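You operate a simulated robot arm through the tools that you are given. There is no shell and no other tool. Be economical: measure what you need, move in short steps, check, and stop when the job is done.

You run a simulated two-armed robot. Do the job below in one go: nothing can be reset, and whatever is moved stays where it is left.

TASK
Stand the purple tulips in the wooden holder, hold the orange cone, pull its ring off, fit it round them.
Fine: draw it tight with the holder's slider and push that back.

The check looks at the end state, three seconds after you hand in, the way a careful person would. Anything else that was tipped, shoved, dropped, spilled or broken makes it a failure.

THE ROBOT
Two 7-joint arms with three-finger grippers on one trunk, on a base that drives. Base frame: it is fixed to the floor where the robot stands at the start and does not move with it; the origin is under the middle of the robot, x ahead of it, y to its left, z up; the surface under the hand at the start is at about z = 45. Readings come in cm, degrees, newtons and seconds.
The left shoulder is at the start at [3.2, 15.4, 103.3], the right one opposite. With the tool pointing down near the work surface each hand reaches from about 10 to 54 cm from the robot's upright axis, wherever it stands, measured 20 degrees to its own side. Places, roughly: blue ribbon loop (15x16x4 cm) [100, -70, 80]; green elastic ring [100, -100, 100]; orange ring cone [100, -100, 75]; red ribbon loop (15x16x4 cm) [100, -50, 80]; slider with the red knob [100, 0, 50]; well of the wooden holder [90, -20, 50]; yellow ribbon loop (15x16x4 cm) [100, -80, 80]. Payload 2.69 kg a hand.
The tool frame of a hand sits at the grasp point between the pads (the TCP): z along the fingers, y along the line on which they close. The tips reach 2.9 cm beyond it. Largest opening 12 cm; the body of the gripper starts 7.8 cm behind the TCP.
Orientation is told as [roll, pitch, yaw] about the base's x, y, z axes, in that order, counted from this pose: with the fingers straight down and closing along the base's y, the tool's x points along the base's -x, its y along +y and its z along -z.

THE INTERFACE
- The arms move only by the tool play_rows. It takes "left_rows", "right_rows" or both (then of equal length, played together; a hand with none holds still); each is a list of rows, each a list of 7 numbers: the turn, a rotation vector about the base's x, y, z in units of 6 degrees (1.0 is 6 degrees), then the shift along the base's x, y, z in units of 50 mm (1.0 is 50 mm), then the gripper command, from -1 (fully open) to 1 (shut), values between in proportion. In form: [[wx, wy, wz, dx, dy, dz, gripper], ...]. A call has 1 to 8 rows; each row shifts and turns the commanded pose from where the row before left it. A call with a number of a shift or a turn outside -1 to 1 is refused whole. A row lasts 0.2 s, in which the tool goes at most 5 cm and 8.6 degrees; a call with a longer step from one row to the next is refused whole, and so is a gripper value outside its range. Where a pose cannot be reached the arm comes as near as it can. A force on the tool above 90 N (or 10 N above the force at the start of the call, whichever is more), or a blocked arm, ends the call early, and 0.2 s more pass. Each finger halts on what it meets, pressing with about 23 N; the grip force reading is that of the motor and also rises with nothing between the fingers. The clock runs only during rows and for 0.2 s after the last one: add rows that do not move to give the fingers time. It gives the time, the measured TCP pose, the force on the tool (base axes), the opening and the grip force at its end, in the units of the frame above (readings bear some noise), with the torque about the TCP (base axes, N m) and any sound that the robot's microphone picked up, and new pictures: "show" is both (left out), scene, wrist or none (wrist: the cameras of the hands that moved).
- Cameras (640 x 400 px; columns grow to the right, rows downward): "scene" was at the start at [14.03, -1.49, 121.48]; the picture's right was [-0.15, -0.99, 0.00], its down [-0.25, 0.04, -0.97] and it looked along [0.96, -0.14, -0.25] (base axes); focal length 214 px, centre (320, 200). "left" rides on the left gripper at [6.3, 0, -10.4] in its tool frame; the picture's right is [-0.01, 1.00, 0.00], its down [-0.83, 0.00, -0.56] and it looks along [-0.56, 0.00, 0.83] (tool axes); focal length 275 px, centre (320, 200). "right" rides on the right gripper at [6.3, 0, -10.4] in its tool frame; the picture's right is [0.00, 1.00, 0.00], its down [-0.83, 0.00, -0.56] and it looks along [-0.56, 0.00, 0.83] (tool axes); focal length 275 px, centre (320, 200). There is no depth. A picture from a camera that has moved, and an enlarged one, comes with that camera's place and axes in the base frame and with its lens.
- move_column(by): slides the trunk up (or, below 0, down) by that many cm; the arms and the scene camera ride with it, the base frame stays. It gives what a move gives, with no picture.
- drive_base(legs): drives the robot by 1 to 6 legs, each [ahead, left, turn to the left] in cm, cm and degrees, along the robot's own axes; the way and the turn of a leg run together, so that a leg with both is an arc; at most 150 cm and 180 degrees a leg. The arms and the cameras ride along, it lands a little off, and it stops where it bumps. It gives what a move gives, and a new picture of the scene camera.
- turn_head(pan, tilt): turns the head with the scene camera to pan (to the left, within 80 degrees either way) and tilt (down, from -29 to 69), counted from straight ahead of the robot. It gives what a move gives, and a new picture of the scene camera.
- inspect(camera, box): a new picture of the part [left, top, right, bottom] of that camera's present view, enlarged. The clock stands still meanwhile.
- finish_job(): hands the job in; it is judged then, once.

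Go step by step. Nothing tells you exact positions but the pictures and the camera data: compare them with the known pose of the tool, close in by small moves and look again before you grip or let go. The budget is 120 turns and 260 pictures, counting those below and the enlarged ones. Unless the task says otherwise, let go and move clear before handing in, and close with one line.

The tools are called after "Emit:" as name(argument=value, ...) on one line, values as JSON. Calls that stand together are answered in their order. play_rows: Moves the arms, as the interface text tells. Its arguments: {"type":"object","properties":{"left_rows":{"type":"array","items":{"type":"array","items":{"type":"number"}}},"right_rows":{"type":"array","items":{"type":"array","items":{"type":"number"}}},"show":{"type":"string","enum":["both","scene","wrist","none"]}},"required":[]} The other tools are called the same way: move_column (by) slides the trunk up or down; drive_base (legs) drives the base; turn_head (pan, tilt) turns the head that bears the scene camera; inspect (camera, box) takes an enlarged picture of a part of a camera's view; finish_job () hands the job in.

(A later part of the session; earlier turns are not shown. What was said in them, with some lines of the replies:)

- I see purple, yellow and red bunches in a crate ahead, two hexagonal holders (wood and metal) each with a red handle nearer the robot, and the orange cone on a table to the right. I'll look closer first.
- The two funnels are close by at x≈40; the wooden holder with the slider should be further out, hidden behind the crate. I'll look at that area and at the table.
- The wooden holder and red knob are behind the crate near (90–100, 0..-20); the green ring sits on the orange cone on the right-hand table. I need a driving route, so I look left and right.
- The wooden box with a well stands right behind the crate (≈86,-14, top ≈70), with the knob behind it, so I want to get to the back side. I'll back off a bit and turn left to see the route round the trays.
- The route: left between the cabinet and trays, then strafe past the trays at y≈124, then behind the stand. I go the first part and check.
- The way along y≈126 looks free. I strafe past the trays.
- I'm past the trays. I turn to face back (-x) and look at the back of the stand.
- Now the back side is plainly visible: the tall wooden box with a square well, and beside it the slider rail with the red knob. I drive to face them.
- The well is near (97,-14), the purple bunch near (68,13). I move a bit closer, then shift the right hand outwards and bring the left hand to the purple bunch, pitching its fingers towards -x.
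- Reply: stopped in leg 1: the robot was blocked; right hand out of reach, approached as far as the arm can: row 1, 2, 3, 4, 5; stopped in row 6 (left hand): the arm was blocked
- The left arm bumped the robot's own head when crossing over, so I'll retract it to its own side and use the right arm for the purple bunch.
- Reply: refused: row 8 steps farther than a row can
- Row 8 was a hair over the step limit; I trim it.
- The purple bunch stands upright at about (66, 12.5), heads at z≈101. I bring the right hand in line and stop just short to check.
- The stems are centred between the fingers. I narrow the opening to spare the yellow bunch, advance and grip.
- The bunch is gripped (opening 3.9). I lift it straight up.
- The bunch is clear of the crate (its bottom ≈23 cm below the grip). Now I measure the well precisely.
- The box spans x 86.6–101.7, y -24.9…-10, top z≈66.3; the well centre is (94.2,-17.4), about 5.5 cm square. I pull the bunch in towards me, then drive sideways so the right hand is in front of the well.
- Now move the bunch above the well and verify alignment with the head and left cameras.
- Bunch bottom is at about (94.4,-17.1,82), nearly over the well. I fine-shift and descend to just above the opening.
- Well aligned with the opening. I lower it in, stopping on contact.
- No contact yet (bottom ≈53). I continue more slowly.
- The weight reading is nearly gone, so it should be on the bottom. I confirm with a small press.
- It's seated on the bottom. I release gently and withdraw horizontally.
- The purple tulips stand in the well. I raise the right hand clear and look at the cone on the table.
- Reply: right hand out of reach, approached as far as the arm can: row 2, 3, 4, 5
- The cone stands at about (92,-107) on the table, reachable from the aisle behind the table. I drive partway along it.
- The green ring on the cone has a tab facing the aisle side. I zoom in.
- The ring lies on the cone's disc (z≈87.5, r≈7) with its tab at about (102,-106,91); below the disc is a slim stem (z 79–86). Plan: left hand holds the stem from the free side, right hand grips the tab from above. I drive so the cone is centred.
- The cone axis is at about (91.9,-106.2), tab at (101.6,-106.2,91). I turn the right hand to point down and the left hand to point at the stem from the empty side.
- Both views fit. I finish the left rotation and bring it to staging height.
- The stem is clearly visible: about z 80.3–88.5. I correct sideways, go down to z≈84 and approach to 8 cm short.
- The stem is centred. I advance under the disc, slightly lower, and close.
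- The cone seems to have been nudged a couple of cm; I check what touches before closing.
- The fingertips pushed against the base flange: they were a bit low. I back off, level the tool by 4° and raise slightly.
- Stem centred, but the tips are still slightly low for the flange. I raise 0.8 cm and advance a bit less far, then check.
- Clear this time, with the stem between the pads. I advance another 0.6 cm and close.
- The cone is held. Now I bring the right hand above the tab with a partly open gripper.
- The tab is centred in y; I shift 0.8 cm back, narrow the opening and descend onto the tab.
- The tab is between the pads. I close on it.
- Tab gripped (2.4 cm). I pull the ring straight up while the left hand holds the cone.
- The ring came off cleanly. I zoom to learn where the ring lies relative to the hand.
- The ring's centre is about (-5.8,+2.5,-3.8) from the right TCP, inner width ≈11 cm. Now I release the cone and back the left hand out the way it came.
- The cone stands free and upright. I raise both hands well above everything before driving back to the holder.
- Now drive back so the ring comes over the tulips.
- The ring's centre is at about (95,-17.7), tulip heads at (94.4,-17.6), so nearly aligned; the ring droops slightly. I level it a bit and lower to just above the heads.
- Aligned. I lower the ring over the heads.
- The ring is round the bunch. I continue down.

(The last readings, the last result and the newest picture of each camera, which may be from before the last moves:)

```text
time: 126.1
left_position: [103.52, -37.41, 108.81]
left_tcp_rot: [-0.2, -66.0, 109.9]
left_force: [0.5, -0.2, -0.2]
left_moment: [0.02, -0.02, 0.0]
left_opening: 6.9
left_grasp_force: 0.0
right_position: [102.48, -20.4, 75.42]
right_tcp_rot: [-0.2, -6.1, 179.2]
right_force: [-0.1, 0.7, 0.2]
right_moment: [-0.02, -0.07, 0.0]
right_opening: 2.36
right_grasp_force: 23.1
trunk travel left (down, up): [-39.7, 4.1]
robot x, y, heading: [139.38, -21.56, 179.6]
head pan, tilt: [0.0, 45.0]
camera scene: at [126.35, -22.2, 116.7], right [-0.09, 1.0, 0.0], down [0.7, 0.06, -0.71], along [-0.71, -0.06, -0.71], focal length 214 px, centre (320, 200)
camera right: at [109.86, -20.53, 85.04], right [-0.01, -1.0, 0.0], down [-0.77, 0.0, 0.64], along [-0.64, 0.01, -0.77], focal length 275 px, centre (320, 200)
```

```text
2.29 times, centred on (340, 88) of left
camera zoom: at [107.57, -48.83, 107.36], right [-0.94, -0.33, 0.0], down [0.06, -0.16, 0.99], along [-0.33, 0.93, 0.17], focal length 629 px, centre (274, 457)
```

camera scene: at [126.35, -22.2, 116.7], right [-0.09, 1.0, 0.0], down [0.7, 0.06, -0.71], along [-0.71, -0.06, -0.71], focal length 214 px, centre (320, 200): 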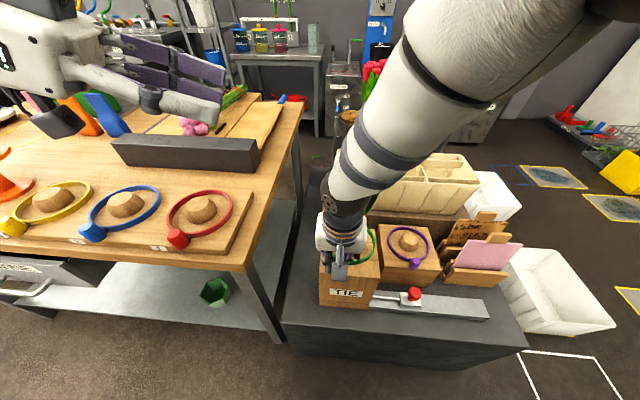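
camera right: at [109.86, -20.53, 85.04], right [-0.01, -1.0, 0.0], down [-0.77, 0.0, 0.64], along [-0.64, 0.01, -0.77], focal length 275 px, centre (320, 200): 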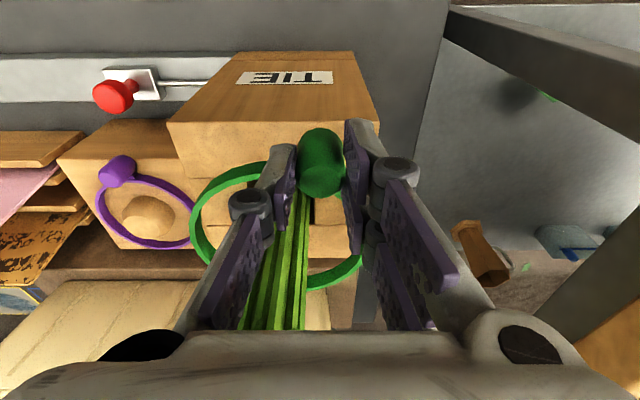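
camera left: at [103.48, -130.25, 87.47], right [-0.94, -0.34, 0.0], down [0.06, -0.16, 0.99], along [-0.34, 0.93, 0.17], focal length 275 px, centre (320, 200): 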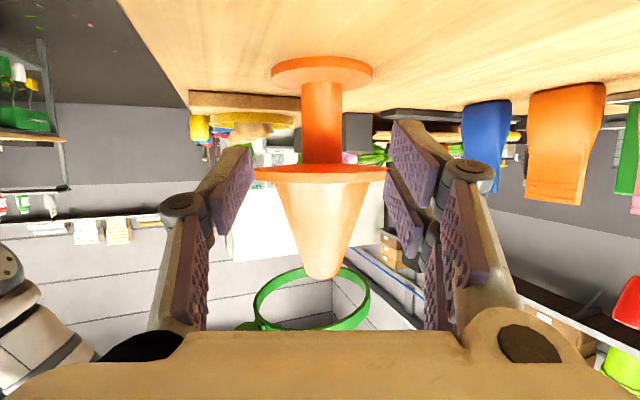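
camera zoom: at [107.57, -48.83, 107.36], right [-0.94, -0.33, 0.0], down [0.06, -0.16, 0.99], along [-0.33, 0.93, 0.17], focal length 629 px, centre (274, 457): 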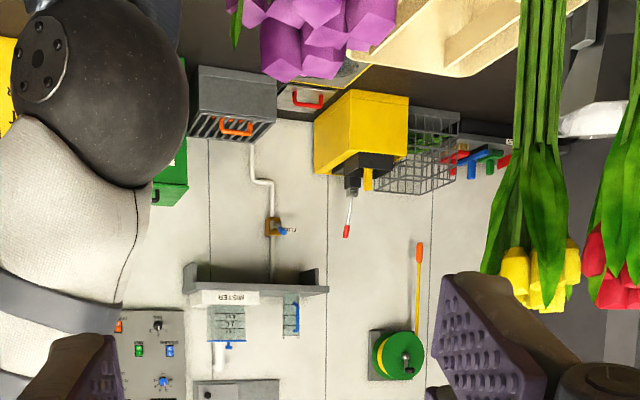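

Ring is a few cm above the box top. I lower slowly until it rests.

Emit:
play_rows(right_rows=[[0, 0, 0, 0, 0, -0.25, 1], [0, 0, 0, 0, 0, -0.2, 1], [0, 0, 0, 0, 0, -0.2, 1], [0, 0, 0, 0, 0, -0.15, 1], [0, 0, 0, 0, 0, -0.1, 1], [0, 0, 0, 0, 0, 0, 1]])

Emit:
inspect(camera="right", box=[160, 100, 400, 320])

```text
time: 127.5
left_position: [103.69, -37.43, 108.96]
left_tcp_rot: [0.0, -66.0, 109.6]
left_force: [-0.4, 0.2, -0.1]
left_moment: [0.01, -0.02, 0.02]
left_opening: 6.91
left_grasp_force: 0.0
right_position: [102.54, -20.38, 71.05]
right_tcp_rot: [-0.1, -6.3, 179.2]
right_force: [-0.2, -0.1, 18.6]
right_moment: [0.02, 0.22, 0.01]
right_opening: 2.36
right_grasp_force: 23.0
trunk travel left (down, up): [-39.7, 4.1]
robot x, y, heading: [139.22, -21.45, 179.4]
head pan, tilt: [0.0, 45.0]
camera scene: at [126.47, -21.41, 116.73], right [0.01, 1.0, 0.0], down [0.71, -0.01, -0.71], along [-0.71, 0.01, -0.71], focal length 214 px, centre (320, 200)
camera right: at [109.82, -20.54, 80.68], right [-0.01, -1.0, 0.0], down [-0.77, 0.01, 0.64], along [-0.64, 0.01, -0.77], focal length 275 px, centre (320, 200)
```

scene: 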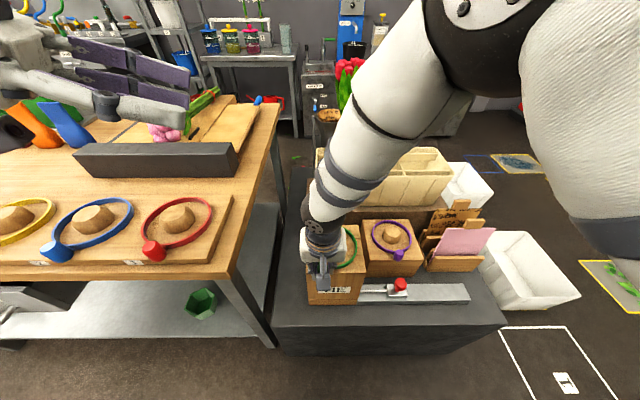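
right: 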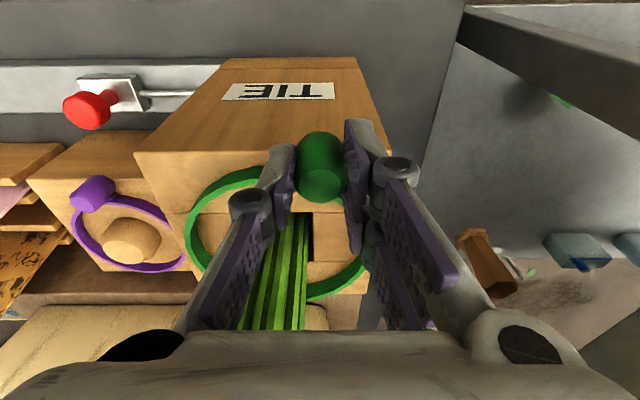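

```text
1.82 times, centred on (280, 210) of right
camera zoom: at [109.82, -20.54, 80.68], right [-0.01, -1.0, 0.0], down [-0.77, 0.01, 0.64], along [-0.64, 0.01, -0.77], focal length 500 px, centre (393, 182)
```

zoom: 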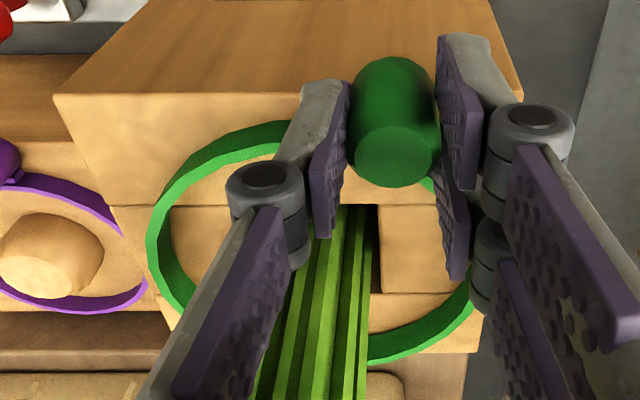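

It rests on the box top around the stems. I ease the pressure, release the tab and lift away slowly.

Emit:
play_rows(right_rows=[[0, 0, 0, 0, 0, 0.04, 1], [0, 0, 0, 0, 0, 0, 0.5], [0, 0, 0, 0, 0, 0, 0.2], [0, 0, 0, 0, 0, 0, 0.2], [0, 0, 0, 0, 0, 0.2, 0.2], [0, 0, 0, 0, 0, 0.4, 0.2], [0, 0, 0, 0.1, 0, 0.6, 0.2], [0, 0, 0, 0.2, 0, 0.6, 0.2]])

Emit:
inspect(camera="right", box=[160, 60, 440, 260])

```text
time: 129.3
left_position: [103.58, -37.49, 108.96]
left_tcp_rot: [-0.2, -66.0, 109.8]
left_force: [0.0, 0.8, 0.1]
left_moment: [0.02, 0.0, 0.05]
left_opening: 6.92
left_grasp_force: 0.0
right_position: [104.18, -20.49, 80.02]
right_tcp_rot: [0.1, -5.7, 179.1]
right_force: [0.4, -0.5, 0.1]
right_moment: [0.0, 0.0, -0.01]
right_opening: 4.8
right_grasp_force: 0.2
trunk travel left (down, up): [-39.7, 4.1]
robot x, y, heading: [139.36, -21.42, 179.5]
head pan, tilt: [0.0, 45.0]
camera scene: at [125.64, -21.51, 118.39], right [0.0, 1.0, 0.0], down [0.55, 0.0, -0.83], along [-0.83, 0.0, -0.55], focal length 214 px, centre (320, 200)
camera right: at [111.44, -20.52, 89.71], right [-0.01, -1.0, 0.0], down [-0.77, 0.01, 0.64], along [-0.64, 0.01, -0.77], focal length 275 px, centre (320, 200)
```

scene: 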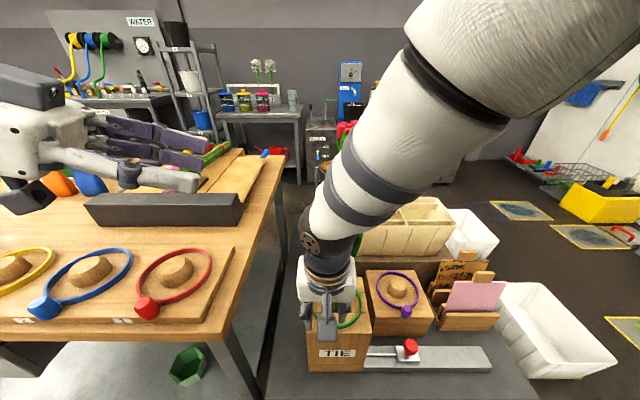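
right: 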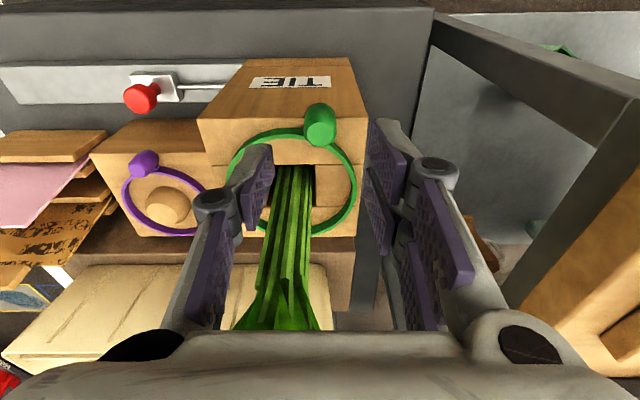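

```text
2.00 times, centred on (300, 160) of right
camera zoom: at [111.44, -20.52, 89.71], right [-0.01, -1.0, 0.0], down [-0.77, 0.01, 0.64], along [-0.64, 0.01, -0.77], focal length 551 px, centre (360, 280)
```

zoom: 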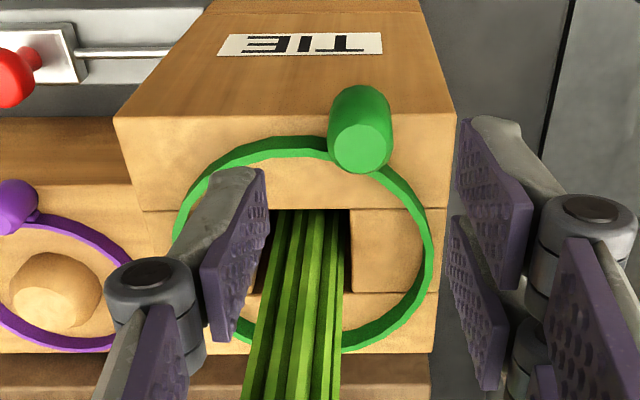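

The ring lies flat around the stems. Next: raise the right hand and drive right so it can work the slider at about (98.5, 2.7).

Emit:
play_rows(right_rows=[[0, 0, 0, 0.2, 0, 0.6, 0.2], [0, 0, 0, 0.1, 0, 0.9, 0.2], [0, 0, 0, 0, 0, 0.95, 0.2], [0, 0, 0, 0, 0, 0.95, 0.2], [0, -0.5, 0, 0, 0, 0.95, 0.2], [0, -0.5, 0, 0, 0, 0.9, 0.2], [0, 0, 0, 0, 0, 0, 0.2]])

Emit:
drive_base(legs=[[0, -20, 0]])

Emit:
inspect(camera="scene", box=[160, 180, 420, 340])

```text
time: 130.9
left_position: [103.56, -37.49, 108.93]
left_tcp_rot: [-0.1, -66.0, 109.8]
left_force: [-0.1, -0.2, 0.4]
left_moment: [0.0, 0.02, 0.06]
left_opening: 6.88
left_grasp_force: 0.0
right_position: [105.3, -20.51, 106.55]
right_tcp_rot: [-0.3, 0.0, 179.4]
right_force: [0.1, -0.1, 0.0]
right_moment: [-0.01, -0.02, 0.0]
right_opening: 4.81
right_grasp_force: 0.0
trunk travel left (down, up): [-39.7, 4.1]
robot x, y, heading: [139.31, -21.46, 179.3]
head pan, tilt: [0.0, 45.0]
camera scene: at [126.36, -21.4, 116.69], right [0.01, 1.0, 0.0], down [0.71, -0.01, -0.71], along [-0.71, 0.01, -0.71], focal length 214 px, centre (320, 200)
camera right: at [111.69, -20.5, 116.83], right [-0.01, -1.0, 0.0], down [-0.83, 0.0, 0.56], along [-0.56, 0.01, -0.83], focal length 275 px, centre (320, 200)
```

scene: 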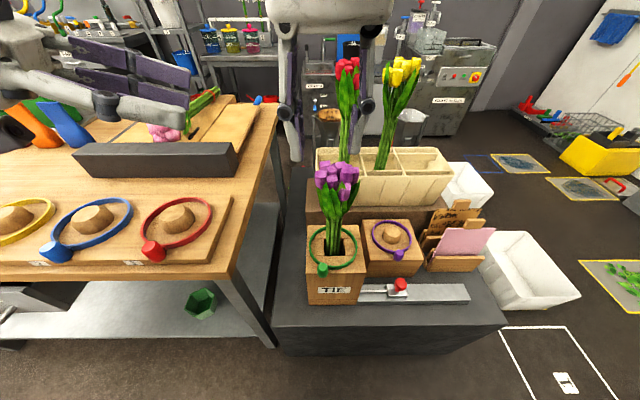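
right: 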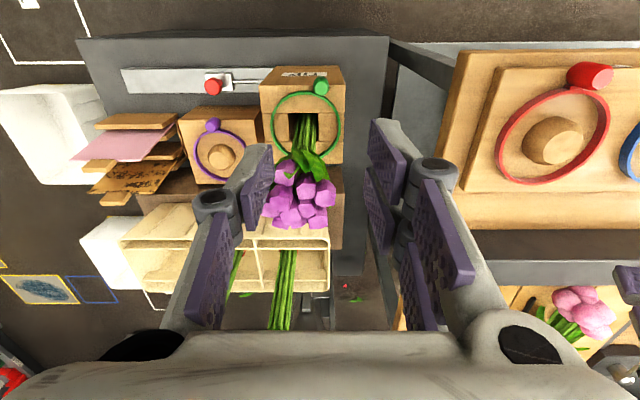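

```text
time: 133.1
left_position: [103.78, -17.45, 108.98]
left_tcp_rot: [0.0, -66.0, 109.9]
left_force: [-0.6, -0.1, 0.3]
left_moment: [-0.02, 0.04, 0.03]
left_opening: 6.89
left_grasp_force: 0.0
right_position: [105.69, -0.42, 106.55]
right_tcp_rot: [-0.3, 0.0, 179.3]
right_force: [1.1, 0.2, -0.1]
right_moment: [0.01, 0.0, -0.02]
right_opening: 4.79
right_grasp_force: 0.1
trunk travel left (down, up): [-39.7, 4.1]
robot x, y, heading: [139.67, -1.55, 179.7]
head pan, tilt: [0.0, 45.0]
camera scene: at [126.51, -1.42, 116.7], right [0.01, 1.0, 0.0], down [0.71, 0.0, -0.71], along [-0.71, 0.0, -0.71], focal length 214 px, centre (320, 200)
```

scene: 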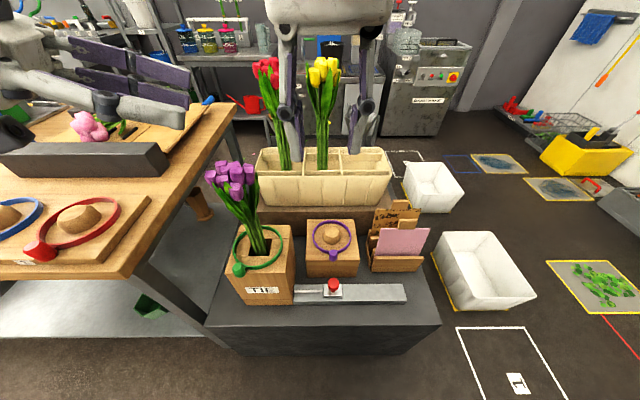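

```text
2.46 times, centred on (290, 260) of scene
camera zoom: at [126.51, -1.42, 116.7], right [0.01, 1.0, 0.0], down [0.71, 0.0, -0.71], along [-0.71, 0.0, -0.71], focal length 528 px, centre (394, 52)
```

zoom: 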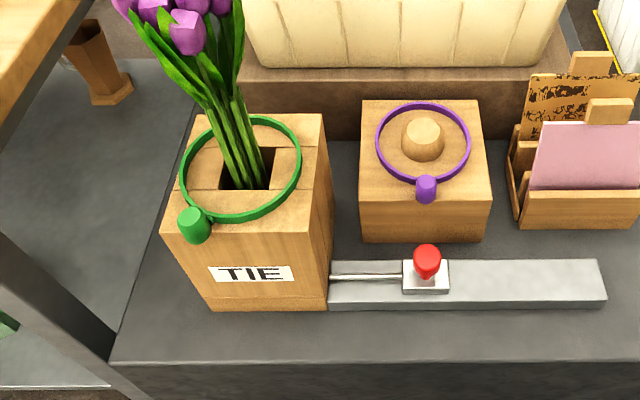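

Knob is at about (98,3.2,50.5). I descend the right hand above it.

Emit:
play_rows(right_rows=[[0, 0, 0, -0.18, 0.09, -0.6, -0.1], [0, 0, 0, -0.18, 0.09, -0.9, -0.1], [0, 0, 0, -0.18, 0.09, -0.95, -0.1], [0, 0, 0, -0.18, 0.09, -0.95, -0.1], [0, 0, 0, -0.18, 0.09, -0.95, -0.1], [0, 0, 0, -0.18, 0.09, -0.95, -0.1], [0, 0, 0, -0.18, 0.09, -0.95, -0.1], [0, 0, 0, -0.18, 0.09, -0.95, -0.1]])

```text
time: 134.9
left_position: [103.62, -17.42, 108.88]
left_tcp_rot: [-0.2, -66.0, 109.9]
left_force: [-0.3, 0.5, 0.1]
left_moment: [-0.02, 0.02, -0.02]
left_opening: 6.91
left_grasp_force: 0.0
right_position: [98.19, 3.09, 70.38]
right_tcp_rot: [-0.3, -0.1, 179.5]
right_force: [-0.5, 0.1, -0.3]
right_moment: [-0.01, 0.02, 0.03]
right_opening: 6.57
right_grasp_force: 0.0
trunk travel left (down, up): [-39.7, 4.1]
robot x, y, heading: [139.75, -1.14, 179.6]
head pan, tilt: [0.0, 45.0]
camera scene: at [126.47, -1.46, 116.69], right [0.01, 1.0, 0.0], down [0.71, 0.0, -0.71], along [-0.71, 0.0, -0.71], focal length 214 px, centre (320, 200)
camera right: at [104.53, 3.13, 80.62], right [-0.01, -1.0, 0.0], down [-0.83, 0.0, 0.56], along [-0.56, 0.01, -0.83], focal length 275 px, centre (320, 200)
```

scene: 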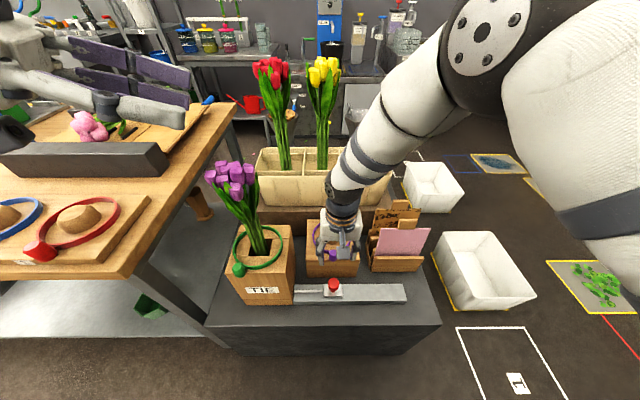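
right: 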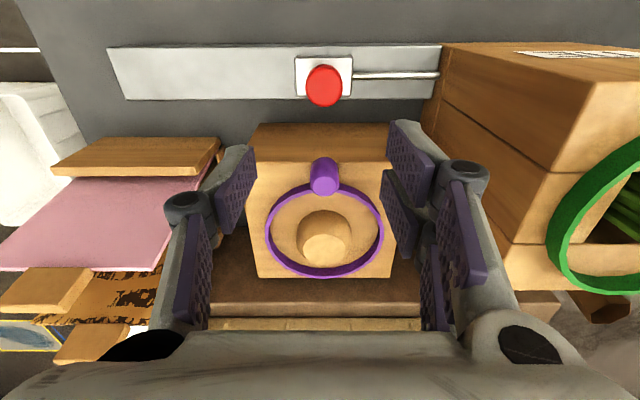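

Knob at (98.8,3.0). I descend around it.

Emit:
play_rows(right_rows=[[0, 0, 0, 0.12, -0.02, -0.5, -0.1], [0, 0, 0, 0, 0, -0.8, -0.1], [0, 0, 0, 0, 0, -0.8, -0.1], [0, 0, 0, 0, 0, -0.7, -0.1], [0, 0, 0, 0, 0, -0.5, -0.1], [0, 0, 0, 0, 0, -0.35, -0.1], [0, 0, 0, 0, 0, 0, -0.1]])

Emit:
inspect(camera="right", box=[200, 100, 440, 300])

```text
time: 136.5
left_position: [103.76, -17.57, 108.71]
left_tcp_rot: [-0.1, -66.0, 110.0]
left_force: [-0.5, 0.3, 0.8]
left_moment: [0.01, 0.01, -0.03]
left_opening: 6.92
left_grasp_force: 0.1
right_position: [99.03, 2.96, 52.01]
right_tcp_rot: [-0.2, -0.2, 179.5]
right_force: [0.1, 0.2, 0.4]
right_moment: [0.04, -0.01, 0.05]
right_opening: 6.61
right_grasp_force: 0.0
trunk travel left (down, up): [-39.7, 4.1]
robot x, y, heading: [139.19, -1.38, 179.3]
head pan, tilt: [0.0, 45.0]
camera scene: at [126.52, -1.46, 116.7], right [0.01, 1.0, 0.0], down [0.71, 0.0, -0.71], along [-0.71, 0.0, -0.71], focal length 214 px, centre (320, 200)
camera right: at [105.32, 2.92, 62.51], right [-0.01, -1.0, -0.01], down [-0.83, 0.0, 0.56], along [-0.56, 0.01, -0.83], focal length 275 px, centre (320, 200)
```

scene: 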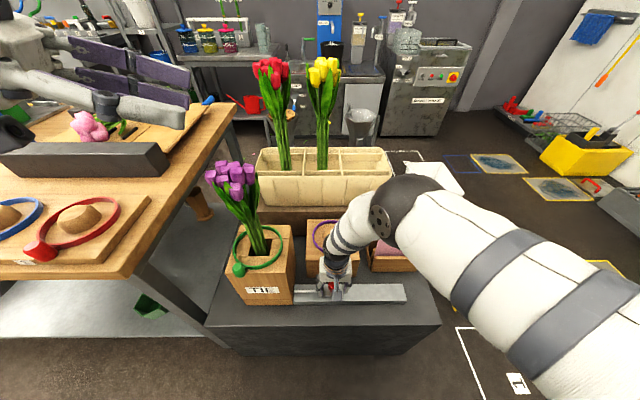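
right: 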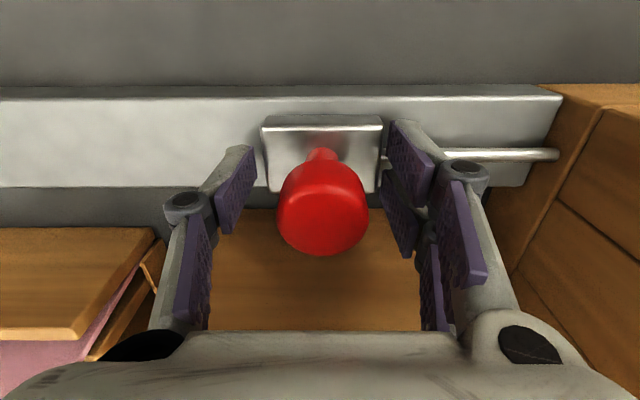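

```text
2.00 times, centred on (320, 200) of right
camera zoom: at [105.32, 2.92, 62.51], right [-0.01, -1.0, -0.01], down [-0.83, 0.0, 0.56], along [-0.56, 0.01, -0.83], focal length 551 px, centre (320, 200)
```

zoom: 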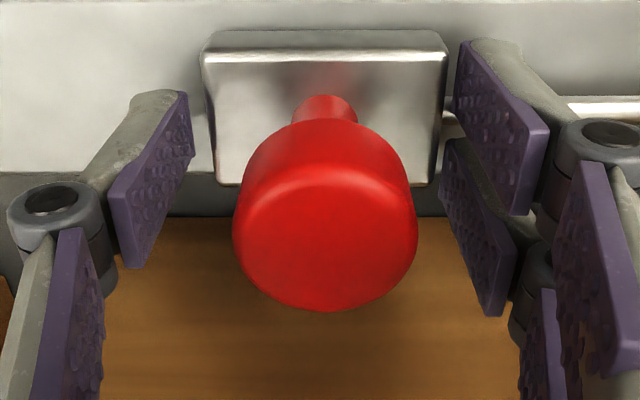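

The knob is between the pads. I close on it.

Emit:
play_rows(right_rows=[[0, 0, 0, 0, 0, 0.1, 0.3], [0, 0, 0, 0, 0, 0, 1], [0, 0, 0, 0, 0, 0, 1], [0, 0, 0, 0, 0, 0, 1]], show="wrist")

```text
time: 137.5
left_position: [103.56, -17.59, 108.82]
left_tcp_rot: [-0.4, -65.9, 110.1]
left_force: [0.8, 0.3, -0.4]
left_moment: [0.03, 0.01, -0.02]
left_opening: 6.9
left_grasp_force: 0.1
right_position: [99.12, 2.94, 52.61]
right_tcp_rot: [-0.2, 0.2, 179.4]
right_force: [-0.9, -0.9, -30.8]
right_moment: [0.01, -0.46, 1.05]
right_opening: 5.93
right_grasp_force: 45.0
trunk travel left (down, up): [-39.7, 4.1]
robot x, y, heading: [139.07, -2.09, 179.4]
head pan, tilt: [0.0, 45.0]
camera right: at [105.34, 2.94, 62.96], right [-0.01, -1.0, -0.01], down [-0.83, 0.0, 0.55], along [-0.55, 0.01, -0.83], focal length 275 px, centre (320, 200)
```

right: 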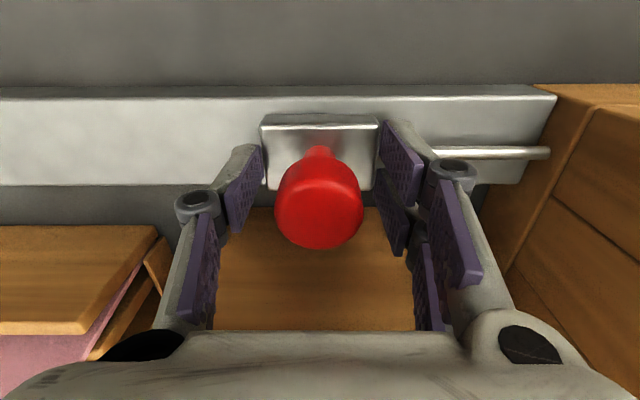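

The tips caught the carriage edges rather than the knob. I open, rise 1.3 cm and grip the knob itself.

Emit:
play_rows(right_rows=[[0, 0, 0, 0, 0, 0, -0.15], [0, 0, 0, 0, 0, 0, -0.15], [0, 0, 0, 0, 0, 0.13, -0.15], [0, 0, 0, -0.08, 0, 0.13, -0.15], [0, 0, 0, 0, 0, 0, 0.3], [0, 0, 0, 0, 0, 0, 1], [0, 0, 0, 0, 0, 0, 1], [0, 0, 0, 0, 0, 0, 1]], show="wrist")

```text
time: 139.3
left_position: [103.74, -17.52, 108.88]
left_tcp_rot: [-0.1, -66.1, 109.8]
left_force: [0.2, -1.4, -0.1]
left_moment: [-0.03, -0.03, 0.05]
left_opening: 6.9
left_grasp_force: 0.1
right_position: [98.57, 3.04, 54.08]
right_tcp_rot: [-0.3, -0.1, 179.3]
right_force: [1.8, 1.4, 3.8]
right_moment: [0.02, -0.5, -0.07]
right_opening: 3.23
right_grasp_force: 45.0
trunk travel left (down, up): [-39.7, 4.1]
robot x, y, heading: [138.79, -1.44, 179.5]
head pan, tilt: [0.0, 45.0]
camera right: at [104.88, 2.95, 64.36], right [-0.01, -1.0, -0.01], down [-0.83, 0.0, 0.56], along [-0.56, 0.01, -0.83], focal length 275 px, centre (320, 200)
```

right: 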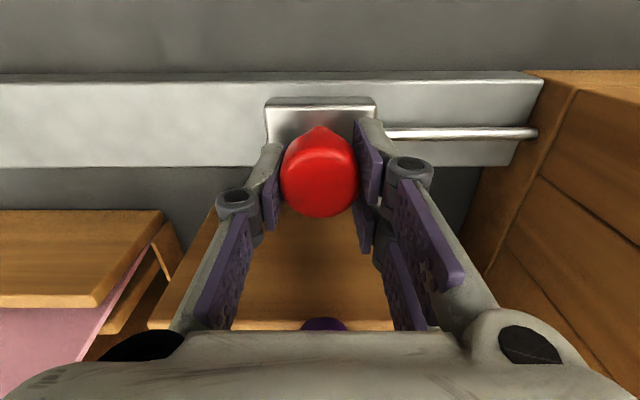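

Knob gripped at y=3.0. I draw it away from the box (+y) in small steps, watching the force.

Emit:
play_rows(right_rows=[[0, 0, 0, 0, 0.15, 0, 1], [0, 0, 0, 0, 0.2, 0, 1], [0, 0, 0, 0, 0.2, 0, 1], [0, 0, 0, 0, 0.2, 0, 1], [0, 0, 0, 0, 0.2, 0, 1], [0, 0, 0, 0, 0, 0, 1]])

Emit:
inspect(camera="scene", box=[190, 150, 430, 320])

```text
time: 140.7
left_position: [103.77, -17.47, 108.93]
left_tcp_rot: [0.0, -66.0, 109.8]
left_force: [0.2, 0.2, -0.1]
left_moment: [-0.03, -0.01, 0.02]
left_opening: 6.89
left_grasp_force: 0.1
right_position: [98.71, 7.74, 54.05]
right_tcp_rot: [-0.3, 0.0, 179.3]
right_force: [1.7, 2.5, 7.5]
right_moment: [0.2, 0.16, 0.05]
right_opening: 3.21
right_grasp_force: 45.2
trunk travel left (down, up): [-39.7, 4.1]
robot x, y, heading: [139.38, -1.37, 179.8]
head pan, tilt: [0.0, 45.0]
camera scene: at [126.57, -1.45, 116.71], right [0.01, 1.0, 0.0], down [0.71, 0.0, -0.71], along [-0.71, 0.0, -0.71], focal length 214 px, centre (320, 200)
camera right: at [104.89, 7.71, 64.34], right [-0.01, -1.0, -0.01], down [-0.83, 0.0, 0.56], along [-0.56, 0.01, -0.83], focal length 275 px, centre (320, 200)
```

scene: 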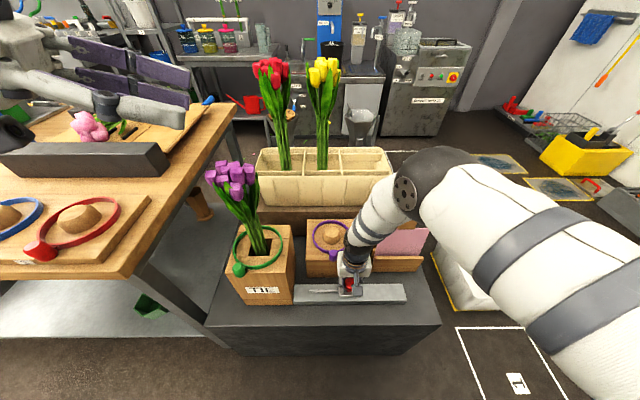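
right: 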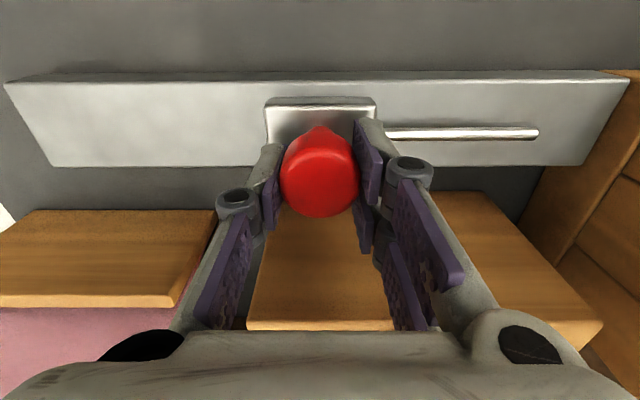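

```text
2.35 times, centred on (310, 235) of scene
camera zoom: at [126.57, -1.45, 116.71], right [0.01, 1.0, 0.0], down [0.71, 0.0, -0.71], along [-0.71, 0.0, -0.71], focal length 505 px, centre (344, 118)
```

zoom: 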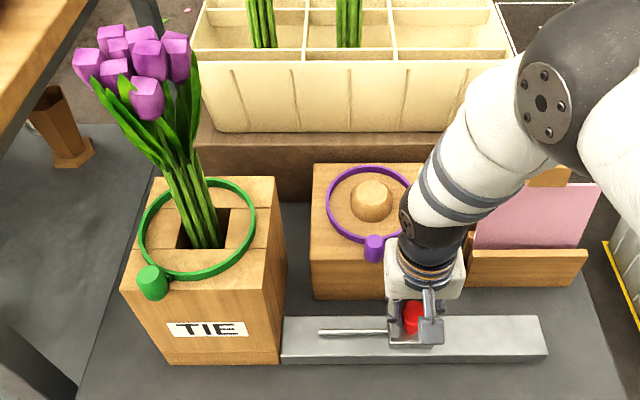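

The slider moves freely so far (friction only). I keep drawing it to its far end.

Emit:
play_rows(right_rows=[[0, 0, 0, 0, 0.2, 0, 1], [0, 0, 0, 0, 0.3, 0, 1], [0, 0, 0, 0, 0.3, 0, 1], [0, 0, 0, 0, 0.3, 0, 1], [0, 0, 0, 0, 0.3, 0, 1], [0, 0, 0, 0, 0, 0, 1]])

Emit:
inspect(camera="scene", box=[190, 150, 430, 320])

```text
time: 142.1
left_position: [103.74, -17.43, 108.81]
left_tcp_rot: [-0.1, -66.0, 109.9]
left_force: [-0.1, -0.1, 0.1]
left_moment: [0.0, 0.02, 0.03]
left_opening: 6.87
left_grasp_force: 0.1
right_position: [98.58, 14.65, 54.01]
right_tcp_rot: [-0.3, -0.1, 179.4]
right_force: [0.6, 1.6, -2.2]
right_moment: [0.26, 0.34, -0.02]
right_opening: 3.2
right_grasp_force: 45.6
trunk travel left (down, up): [-39.7, 4.1]
robot x, y, heading: [139.29, -1.28, 179.5]
head pan, tilt: [0.0, 45.0]
camera scene: at [126.5, -1.45, 116.69], right [0.01, 1.0, 0.0], down [0.71, 0.0, -0.71], along [-0.71, 0.0, -0.71], focal length 214 px, centre (320, 200)
camera right: at [104.87, 14.7, 64.34], right [-0.01, -1.0, -0.01], down [-0.83, 0.0, 0.56], along [-0.56, 0.01, -0.83], focal length 275 px, centre (320, 200)
```

scene: 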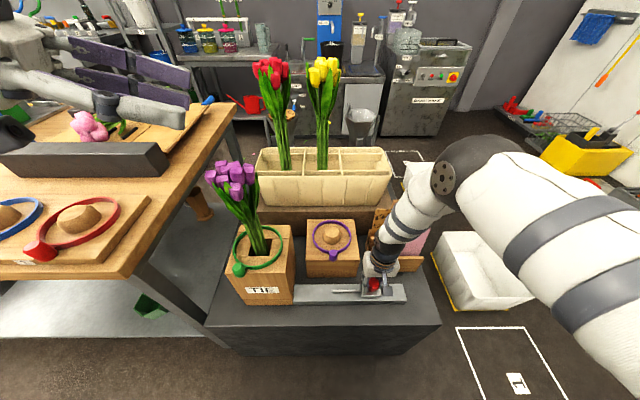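
right: 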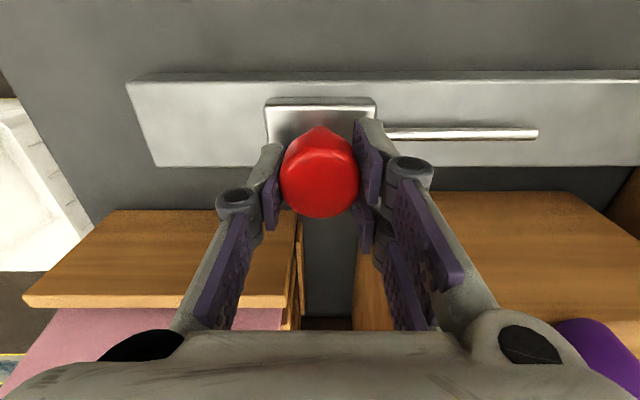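

```text
2.35 times, centred on (310, 235) of scene
camera zoom: at [126.5, -1.45, 116.69], right [0.01, 1.0, 0.0], down [0.71, 0.0, -0.71], along [-0.71, 0.0, -0.71], focal length 505 px, centre (344, 118)
```

zoom: 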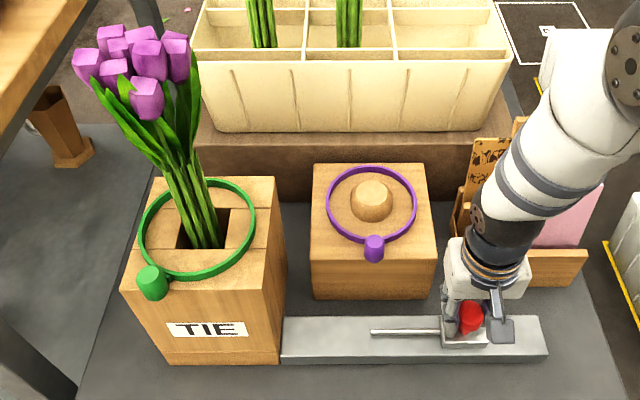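

No change in the ring yet; I continue to the end stop.

Emit:
play_rows(right_rows=[[0, 0, 0, 0, 0.2, 0, 1], [0, 0, 0, 0, 0.25, 0, 1], [0, 0, 0, 0, 0.25, 0, 1], [0, 0, 0, 0, 0.25, 0, 1], [0, 0, 0, 0, 0.25, 0, 1], [0, 0, 0, 0, 0.2, 0, 1], [0, 0, 0, 0, 0, 0, 1]], show="scene")

Emit:
inspect(camera="scene", box=[190, 150, 430, 320])

```text
time: 143.4
left_position: [103.89, -17.59, 109.08]
left_tcp_rot: [0.0, -65.8, 110.0]
left_force: [0.0, 0.3, 0.5]
left_moment: [-0.02, -0.01, 0.04]
left_opening: 6.9
left_grasp_force: 0.1
right_position: [98.6, 18.8, 53.96]
right_tcp_rot: [1.6, 0.0, -179.9]
right_force: [0.4, -13.5, -5.9]
right_moment: [-0.53, -0.34, -0.12]
right_opening: 3.22
right_grasp_force: 44.7
trunk travel left (down, up): [-39.7, 4.1]
robot x, y, heading: [139.03, -1.65, 179.7]
head pan, tilt: [0.0, 45.0]
stopped in row 6 (right hand): the force on the tool passed its limit at 95 N (the readings are from after the stop); the commanded pose is now the measured one
camera scene: at [126.52, -1.54, 116.72], right [0.0, 1.0, 0.0], down [0.71, 0.0, -0.71], along [-0.71, 0.0, -0.71], focal length 214 px, centre (320, 200)
```

scene: 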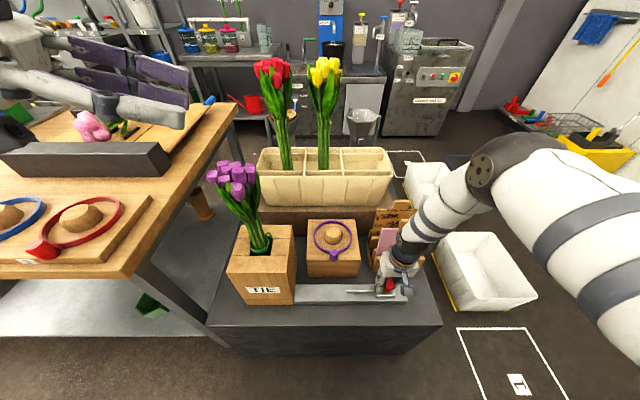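

```text
2.35 times, centred on (310, 235) of scene
camera zoom: at [126.52, -1.54, 116.72], right [0.0, 1.0, 0.0], down [0.71, 0.0, -0.71], along [-0.71, 0.0, -0.71], focal length 505 px, centre (344, 118)
```

zoom: 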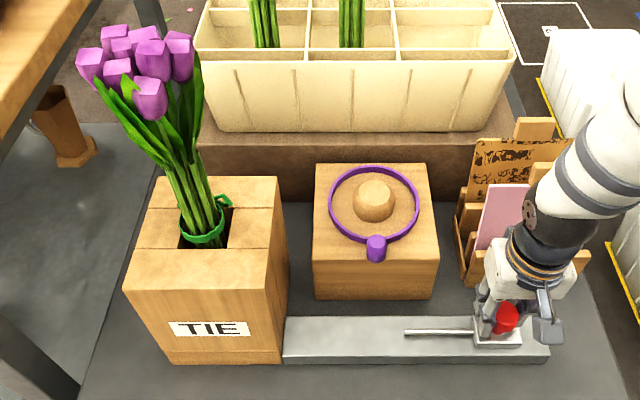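

The ring has drawn tight round the stems at the end stop. Now push the slider back to where it was (y≈3.0).

Emit:
play_rows(right_rows=[[0, 0, 0, 0, -0.2, 0, 1], [0, 0, 0, 0, -0.4, 0, 1], [0, 0, 0, 0, -0.5, 0, 1], [0, 0, 0, 0, -0.5, 0, 1], [0, 0, 0, 0, -0.5, 0, 1], [0, 0, 0, 0, -0.5, 0, 1], [0, 0, 0, 0, -0.3, 0, 1], [0, 0, 0, 0, 0, 0, 1]])

```text
time: 145.2
left_position: [103.86, -17.67, 108.91]
left_tcp_rot: [0.0, -65.9, 110.0]
left_force: [-0.3, -0.1, 0.4]
left_moment: [-0.01, -0.03, 0.02]
left_opening: 6.9
left_grasp_force: 0.2
right_position: [98.66, 4.69, 54.11]
right_tcp_rot: [1.3, -0.1, 179.9]
right_force: [6.0, -2.4, 7.2]
right_moment: [-0.21, -0.3, 0.07]
right_opening: 3.22
right_grasp_force: 44.6
trunk travel left (down, up): [-39.7, 4.1]
robot x, y, heading: [139.3, -1.61, 179.9]
head pan, tilt: [0.0, 45.0]
camera scene: at [126.59, -1.67, 116.71], right [0.0, 1.0, 0.0], down [0.71, 0.0, -0.71], along [-0.71, 0.0, -0.71], focal length 214 px, centre (320, 200)
camera right: at [104.88, 4.97, 64.31], right [0.0, -1.0, 0.02], down [-0.83, 0.01, 0.56], along [-0.56, -0.02, -0.83], focal length 275 px, centre (320, 200)
```

scene: 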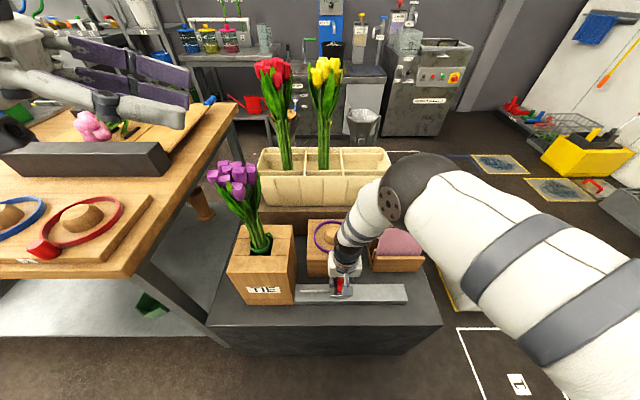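
right: 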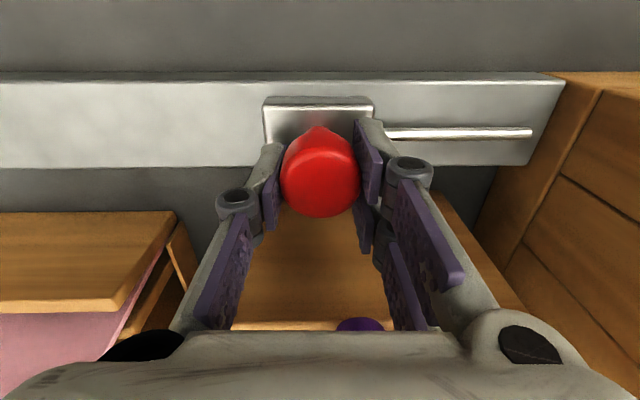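

About 1.6 cm left; I push until it meets its start stop.

Emit:
play_rows(right_rows=[[0, 0, 0, 0, -0.15, 0, 1], [0, 0, 0, 0, -0.15, 0, 1], [0, 0, 0, 0, -0.06, 0, 1], [0, 0, 0, 0, 0, 0, 1]])

Emit:
inspect(camera="scene", box=[190, 150, 430, 320])

```text
time: 146.2
left_position: [103.82, -17.72, 108.95]
left_tcp_rot: [-0.1, -66.0, 110.2]
left_force: [0.5, 0.4, 0.0]
left_moment: [0.0, -0.04, -0.03]
left_opening: 6.88
left_grasp_force: 0.0
right_position: [98.49, 2.9, 54.09]
right_tcp_rot: [1.2, -0.2, 179.9]
right_force: [3.0, 2.0, 6.0]
right_moment: [-0.01, -0.08, -0.01]
right_opening: 3.25
right_grasp_force: 44.9
trunk travel left (down, up): [-39.7, 4.1]
robot x, y, heading: [139.39, -1.32, 179.7]
head pan, tilt: [0.0, 45.0]
camera scene: at [126.57, -1.64, 116.7], right [0.0, 1.0, 0.0], down [0.71, 0.0, -0.71], along [-0.71, 0.0, -0.71], focal length 214 px, centre (320, 200)
camera right: at [104.88, 3.17, 64.3], right [0.0, -1.0, 0.02], down [-0.83, 0.01, 0.56], along [-0.56, -0.02, -0.83], focal length 275 px, centre (320, 200)
```

scene: 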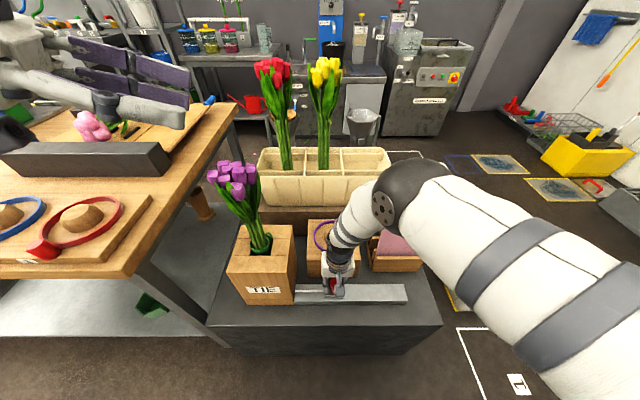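
right: 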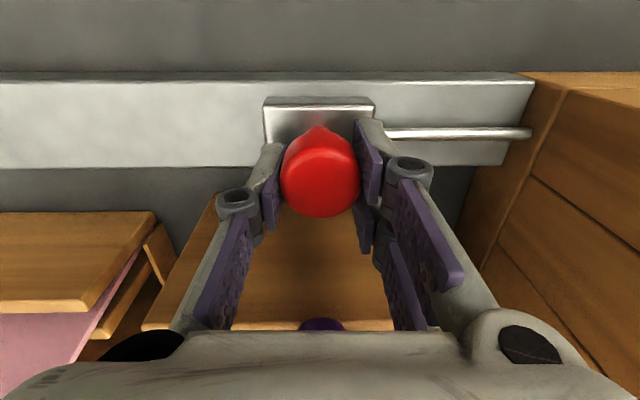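

```text
2.35 times, centred on (310, 235) of scene
camera zoom: at [126.57, -1.64, 116.7], right [0.0, 1.0, 0.0], down [0.71, 0.0, -0.71], along [-0.71, 0.0, -0.71], focal length 505 px, centre (344, 118)
```

zoom: 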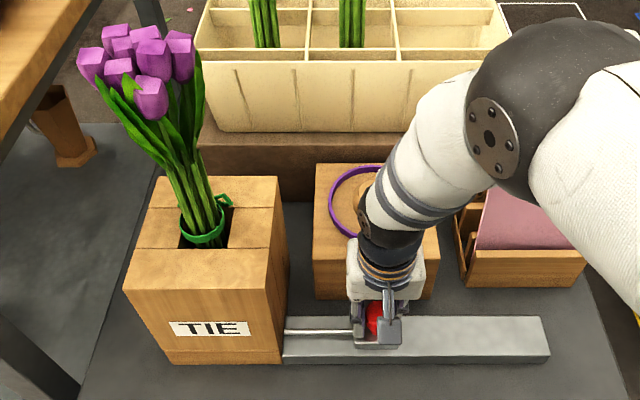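

The slider is back with the rod against the box, as at the start. I release the knob and rise clear.

Emit:
play_rows(right_rows=[[0, 0, 0, 0, 0, 0, 0.3], [0, 0, 0, 0, 0, 0, -0.15], [0, 0, 0, 0, 0, 0, -0.15], [0, 0, 0, 0, 0, 0.4, -0.15], [0, 0, 0, 0, 0, 0.8, -0.15], [0, 0, 0, 0.2, 0, 0.9, -0.15], [0, 0, 0, 0.2, 0, 0.9, -0.15], [0, 0, 0, 0.2, 0, 0.9, -0.15]], show="none")

Emit:
play_rows(right_rows=[[0, 0, 0, 0.2, 0.1, 0.9, -0.15], [0, 0, 0, 0.2, 0.1, 0.9, -0.15], [0, 0, 0, 0.2, 0.1, 0.9, -0.15], [0, 0, 0, 0, 0.1, 0.9, -0.15], [0, 0, 0, 0, 0.1, 0.9, -0.15], [0, 0, 0, 0, 0, 0.8, -0.15], [0, 0, 0, 0, 0, 0, -0.15]], show="scene")

Emit:
drive_base(legs=[[-15, 0, 0]])

Emit:
inspect(camera="scene", box=[180, 100, 440, 300])

```text
time: 148.0
left_position: [103.84, -17.75, 108.97]
left_tcp_rot: [0.0, -65.9, 110.0]
left_force: [0.1, -0.8, -0.6]
left_moment: [0.02, 0.0, -0.01]
left_opening: 6.89
left_grasp_force: 0.1
right_position: [101.89, 2.78, 73.54]
right_tcp_rot: [1.2, -0.1, -180.0]
right_force: [0.3, -0.4, 0.1]
right_moment: [-0.02, -0.01, -0.05]
right_opening: 6.92
right_grasp_force: 0.0
trunk travel left (down, up): [-39.7, 4.1]
robot x, y, heading: [139.4, -1.45, 179.9]
head pan, tilt: [0.0, 45.0]
```

```text
time: 149.6
left_position: [103.75, -17.85, 108.95]
left_tcp_rot: [0.0, -66.0, 110.0]
left_force: [0.8, -0.8, 0.6]
left_moment: [0.02, -0.01, 0.0]
left_opening: 6.91
left_grasp_force: 0.0
right_position: [104.52, 5.25, 99.95]
right_tcp_rot: [1.2, 0.0, 180.0]
right_force: [-0.6, -0.7, 0.5]
right_moment: [0.02, -0.01, -0.01]
right_opening: 6.91
right_grasp_force: 0.0
trunk travel left (down, up): [-39.7, 4.1]
robot x, y, heading: [139.34, -1.98, 179.7]
head pan, tilt: [0.0, 45.0]
camera scene: at [126.51, -1.65, 116.69], right [0.0, 1.0, 0.0], down [0.71, 0.0, -0.71], along [-0.71, 0.0, -0.71], focal length 214 px, centre (320, 200)
```

scene: 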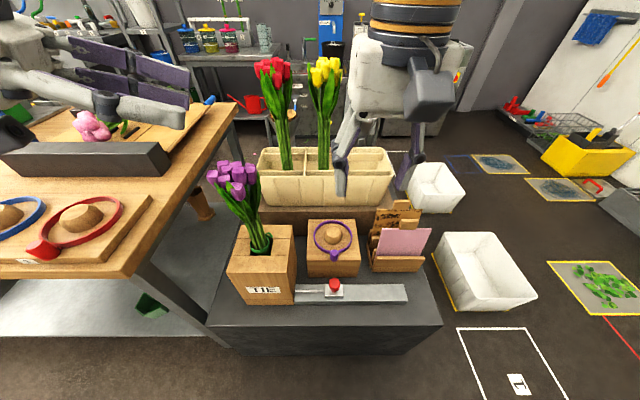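

```text
time: 151.0
left_position: [118.74, -17.84, 108.95]
left_tcp_rot: [0.0, -66.0, 110.1]
left_force: [0.9, -0.6, -0.1]
left_moment: [-0.03, 0.02, 0.03]
left_opening: 6.87
left_grasp_force: 0.1
right_position: [119.41, 5.26, 99.97]
right_tcp_rot: [1.2, -0.1, 179.8]
right_force: [-0.2, 0.3, -0.7]
right_moment: [-0.01, 0.04, 0.0]
right_opening: 6.92
right_grasp_force: 0.1
trunk travel left (down, up): [-39.7, 4.1]
robot x, y, heading: [154.16, -1.58, 179.8]
head pan, tilt: [0.0, 45.0]
camera scene: at [141.44, -1.69, 116.71], right [0.0, 1.0, 0.0], down [0.71, 0.0, -0.71], along [-0.71, 0.0, -0.71], focal length 214 px, centre (320, 200)
```

scene: 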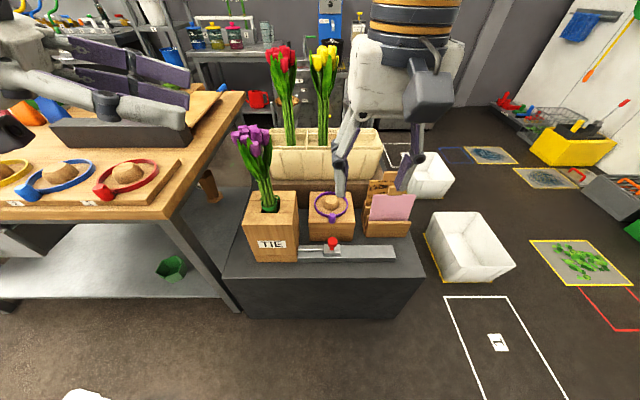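

```text
2.00 times, centred on (310, 200) of scene
camera zoom: at [141.44, -1.69, 116.71], right [0.0, 1.0, 0.0], down [0.71, 0.0, -0.71], along [-0.71, 0.0, -0.71], focal length 429 px, centre (340, 200)
```

zoom: 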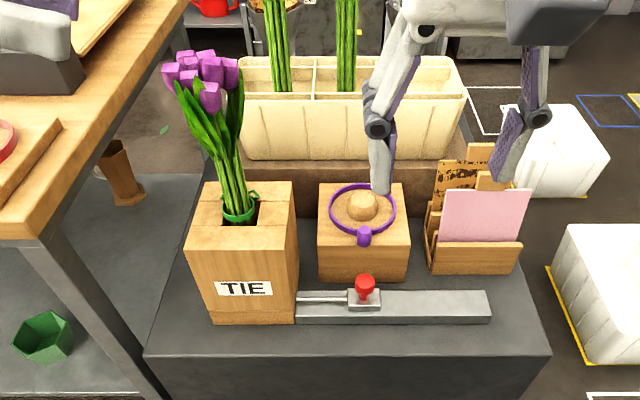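

The purple tulips stand in the wooden holder with the green ring tight round their stems. The slider is back at its start, the cone is upright, and both hands are clear, so I hand in.

Emit:
finish_job()

```text
The job is handed in.
```

The purple tulips stand in the wooden holder with the green ring drawn tight round their stems, and the slider is pushed back to its start. The orange cone ended upright about 2 cm from where it began, because my left fingertips nudged its base while reaching for the stem.
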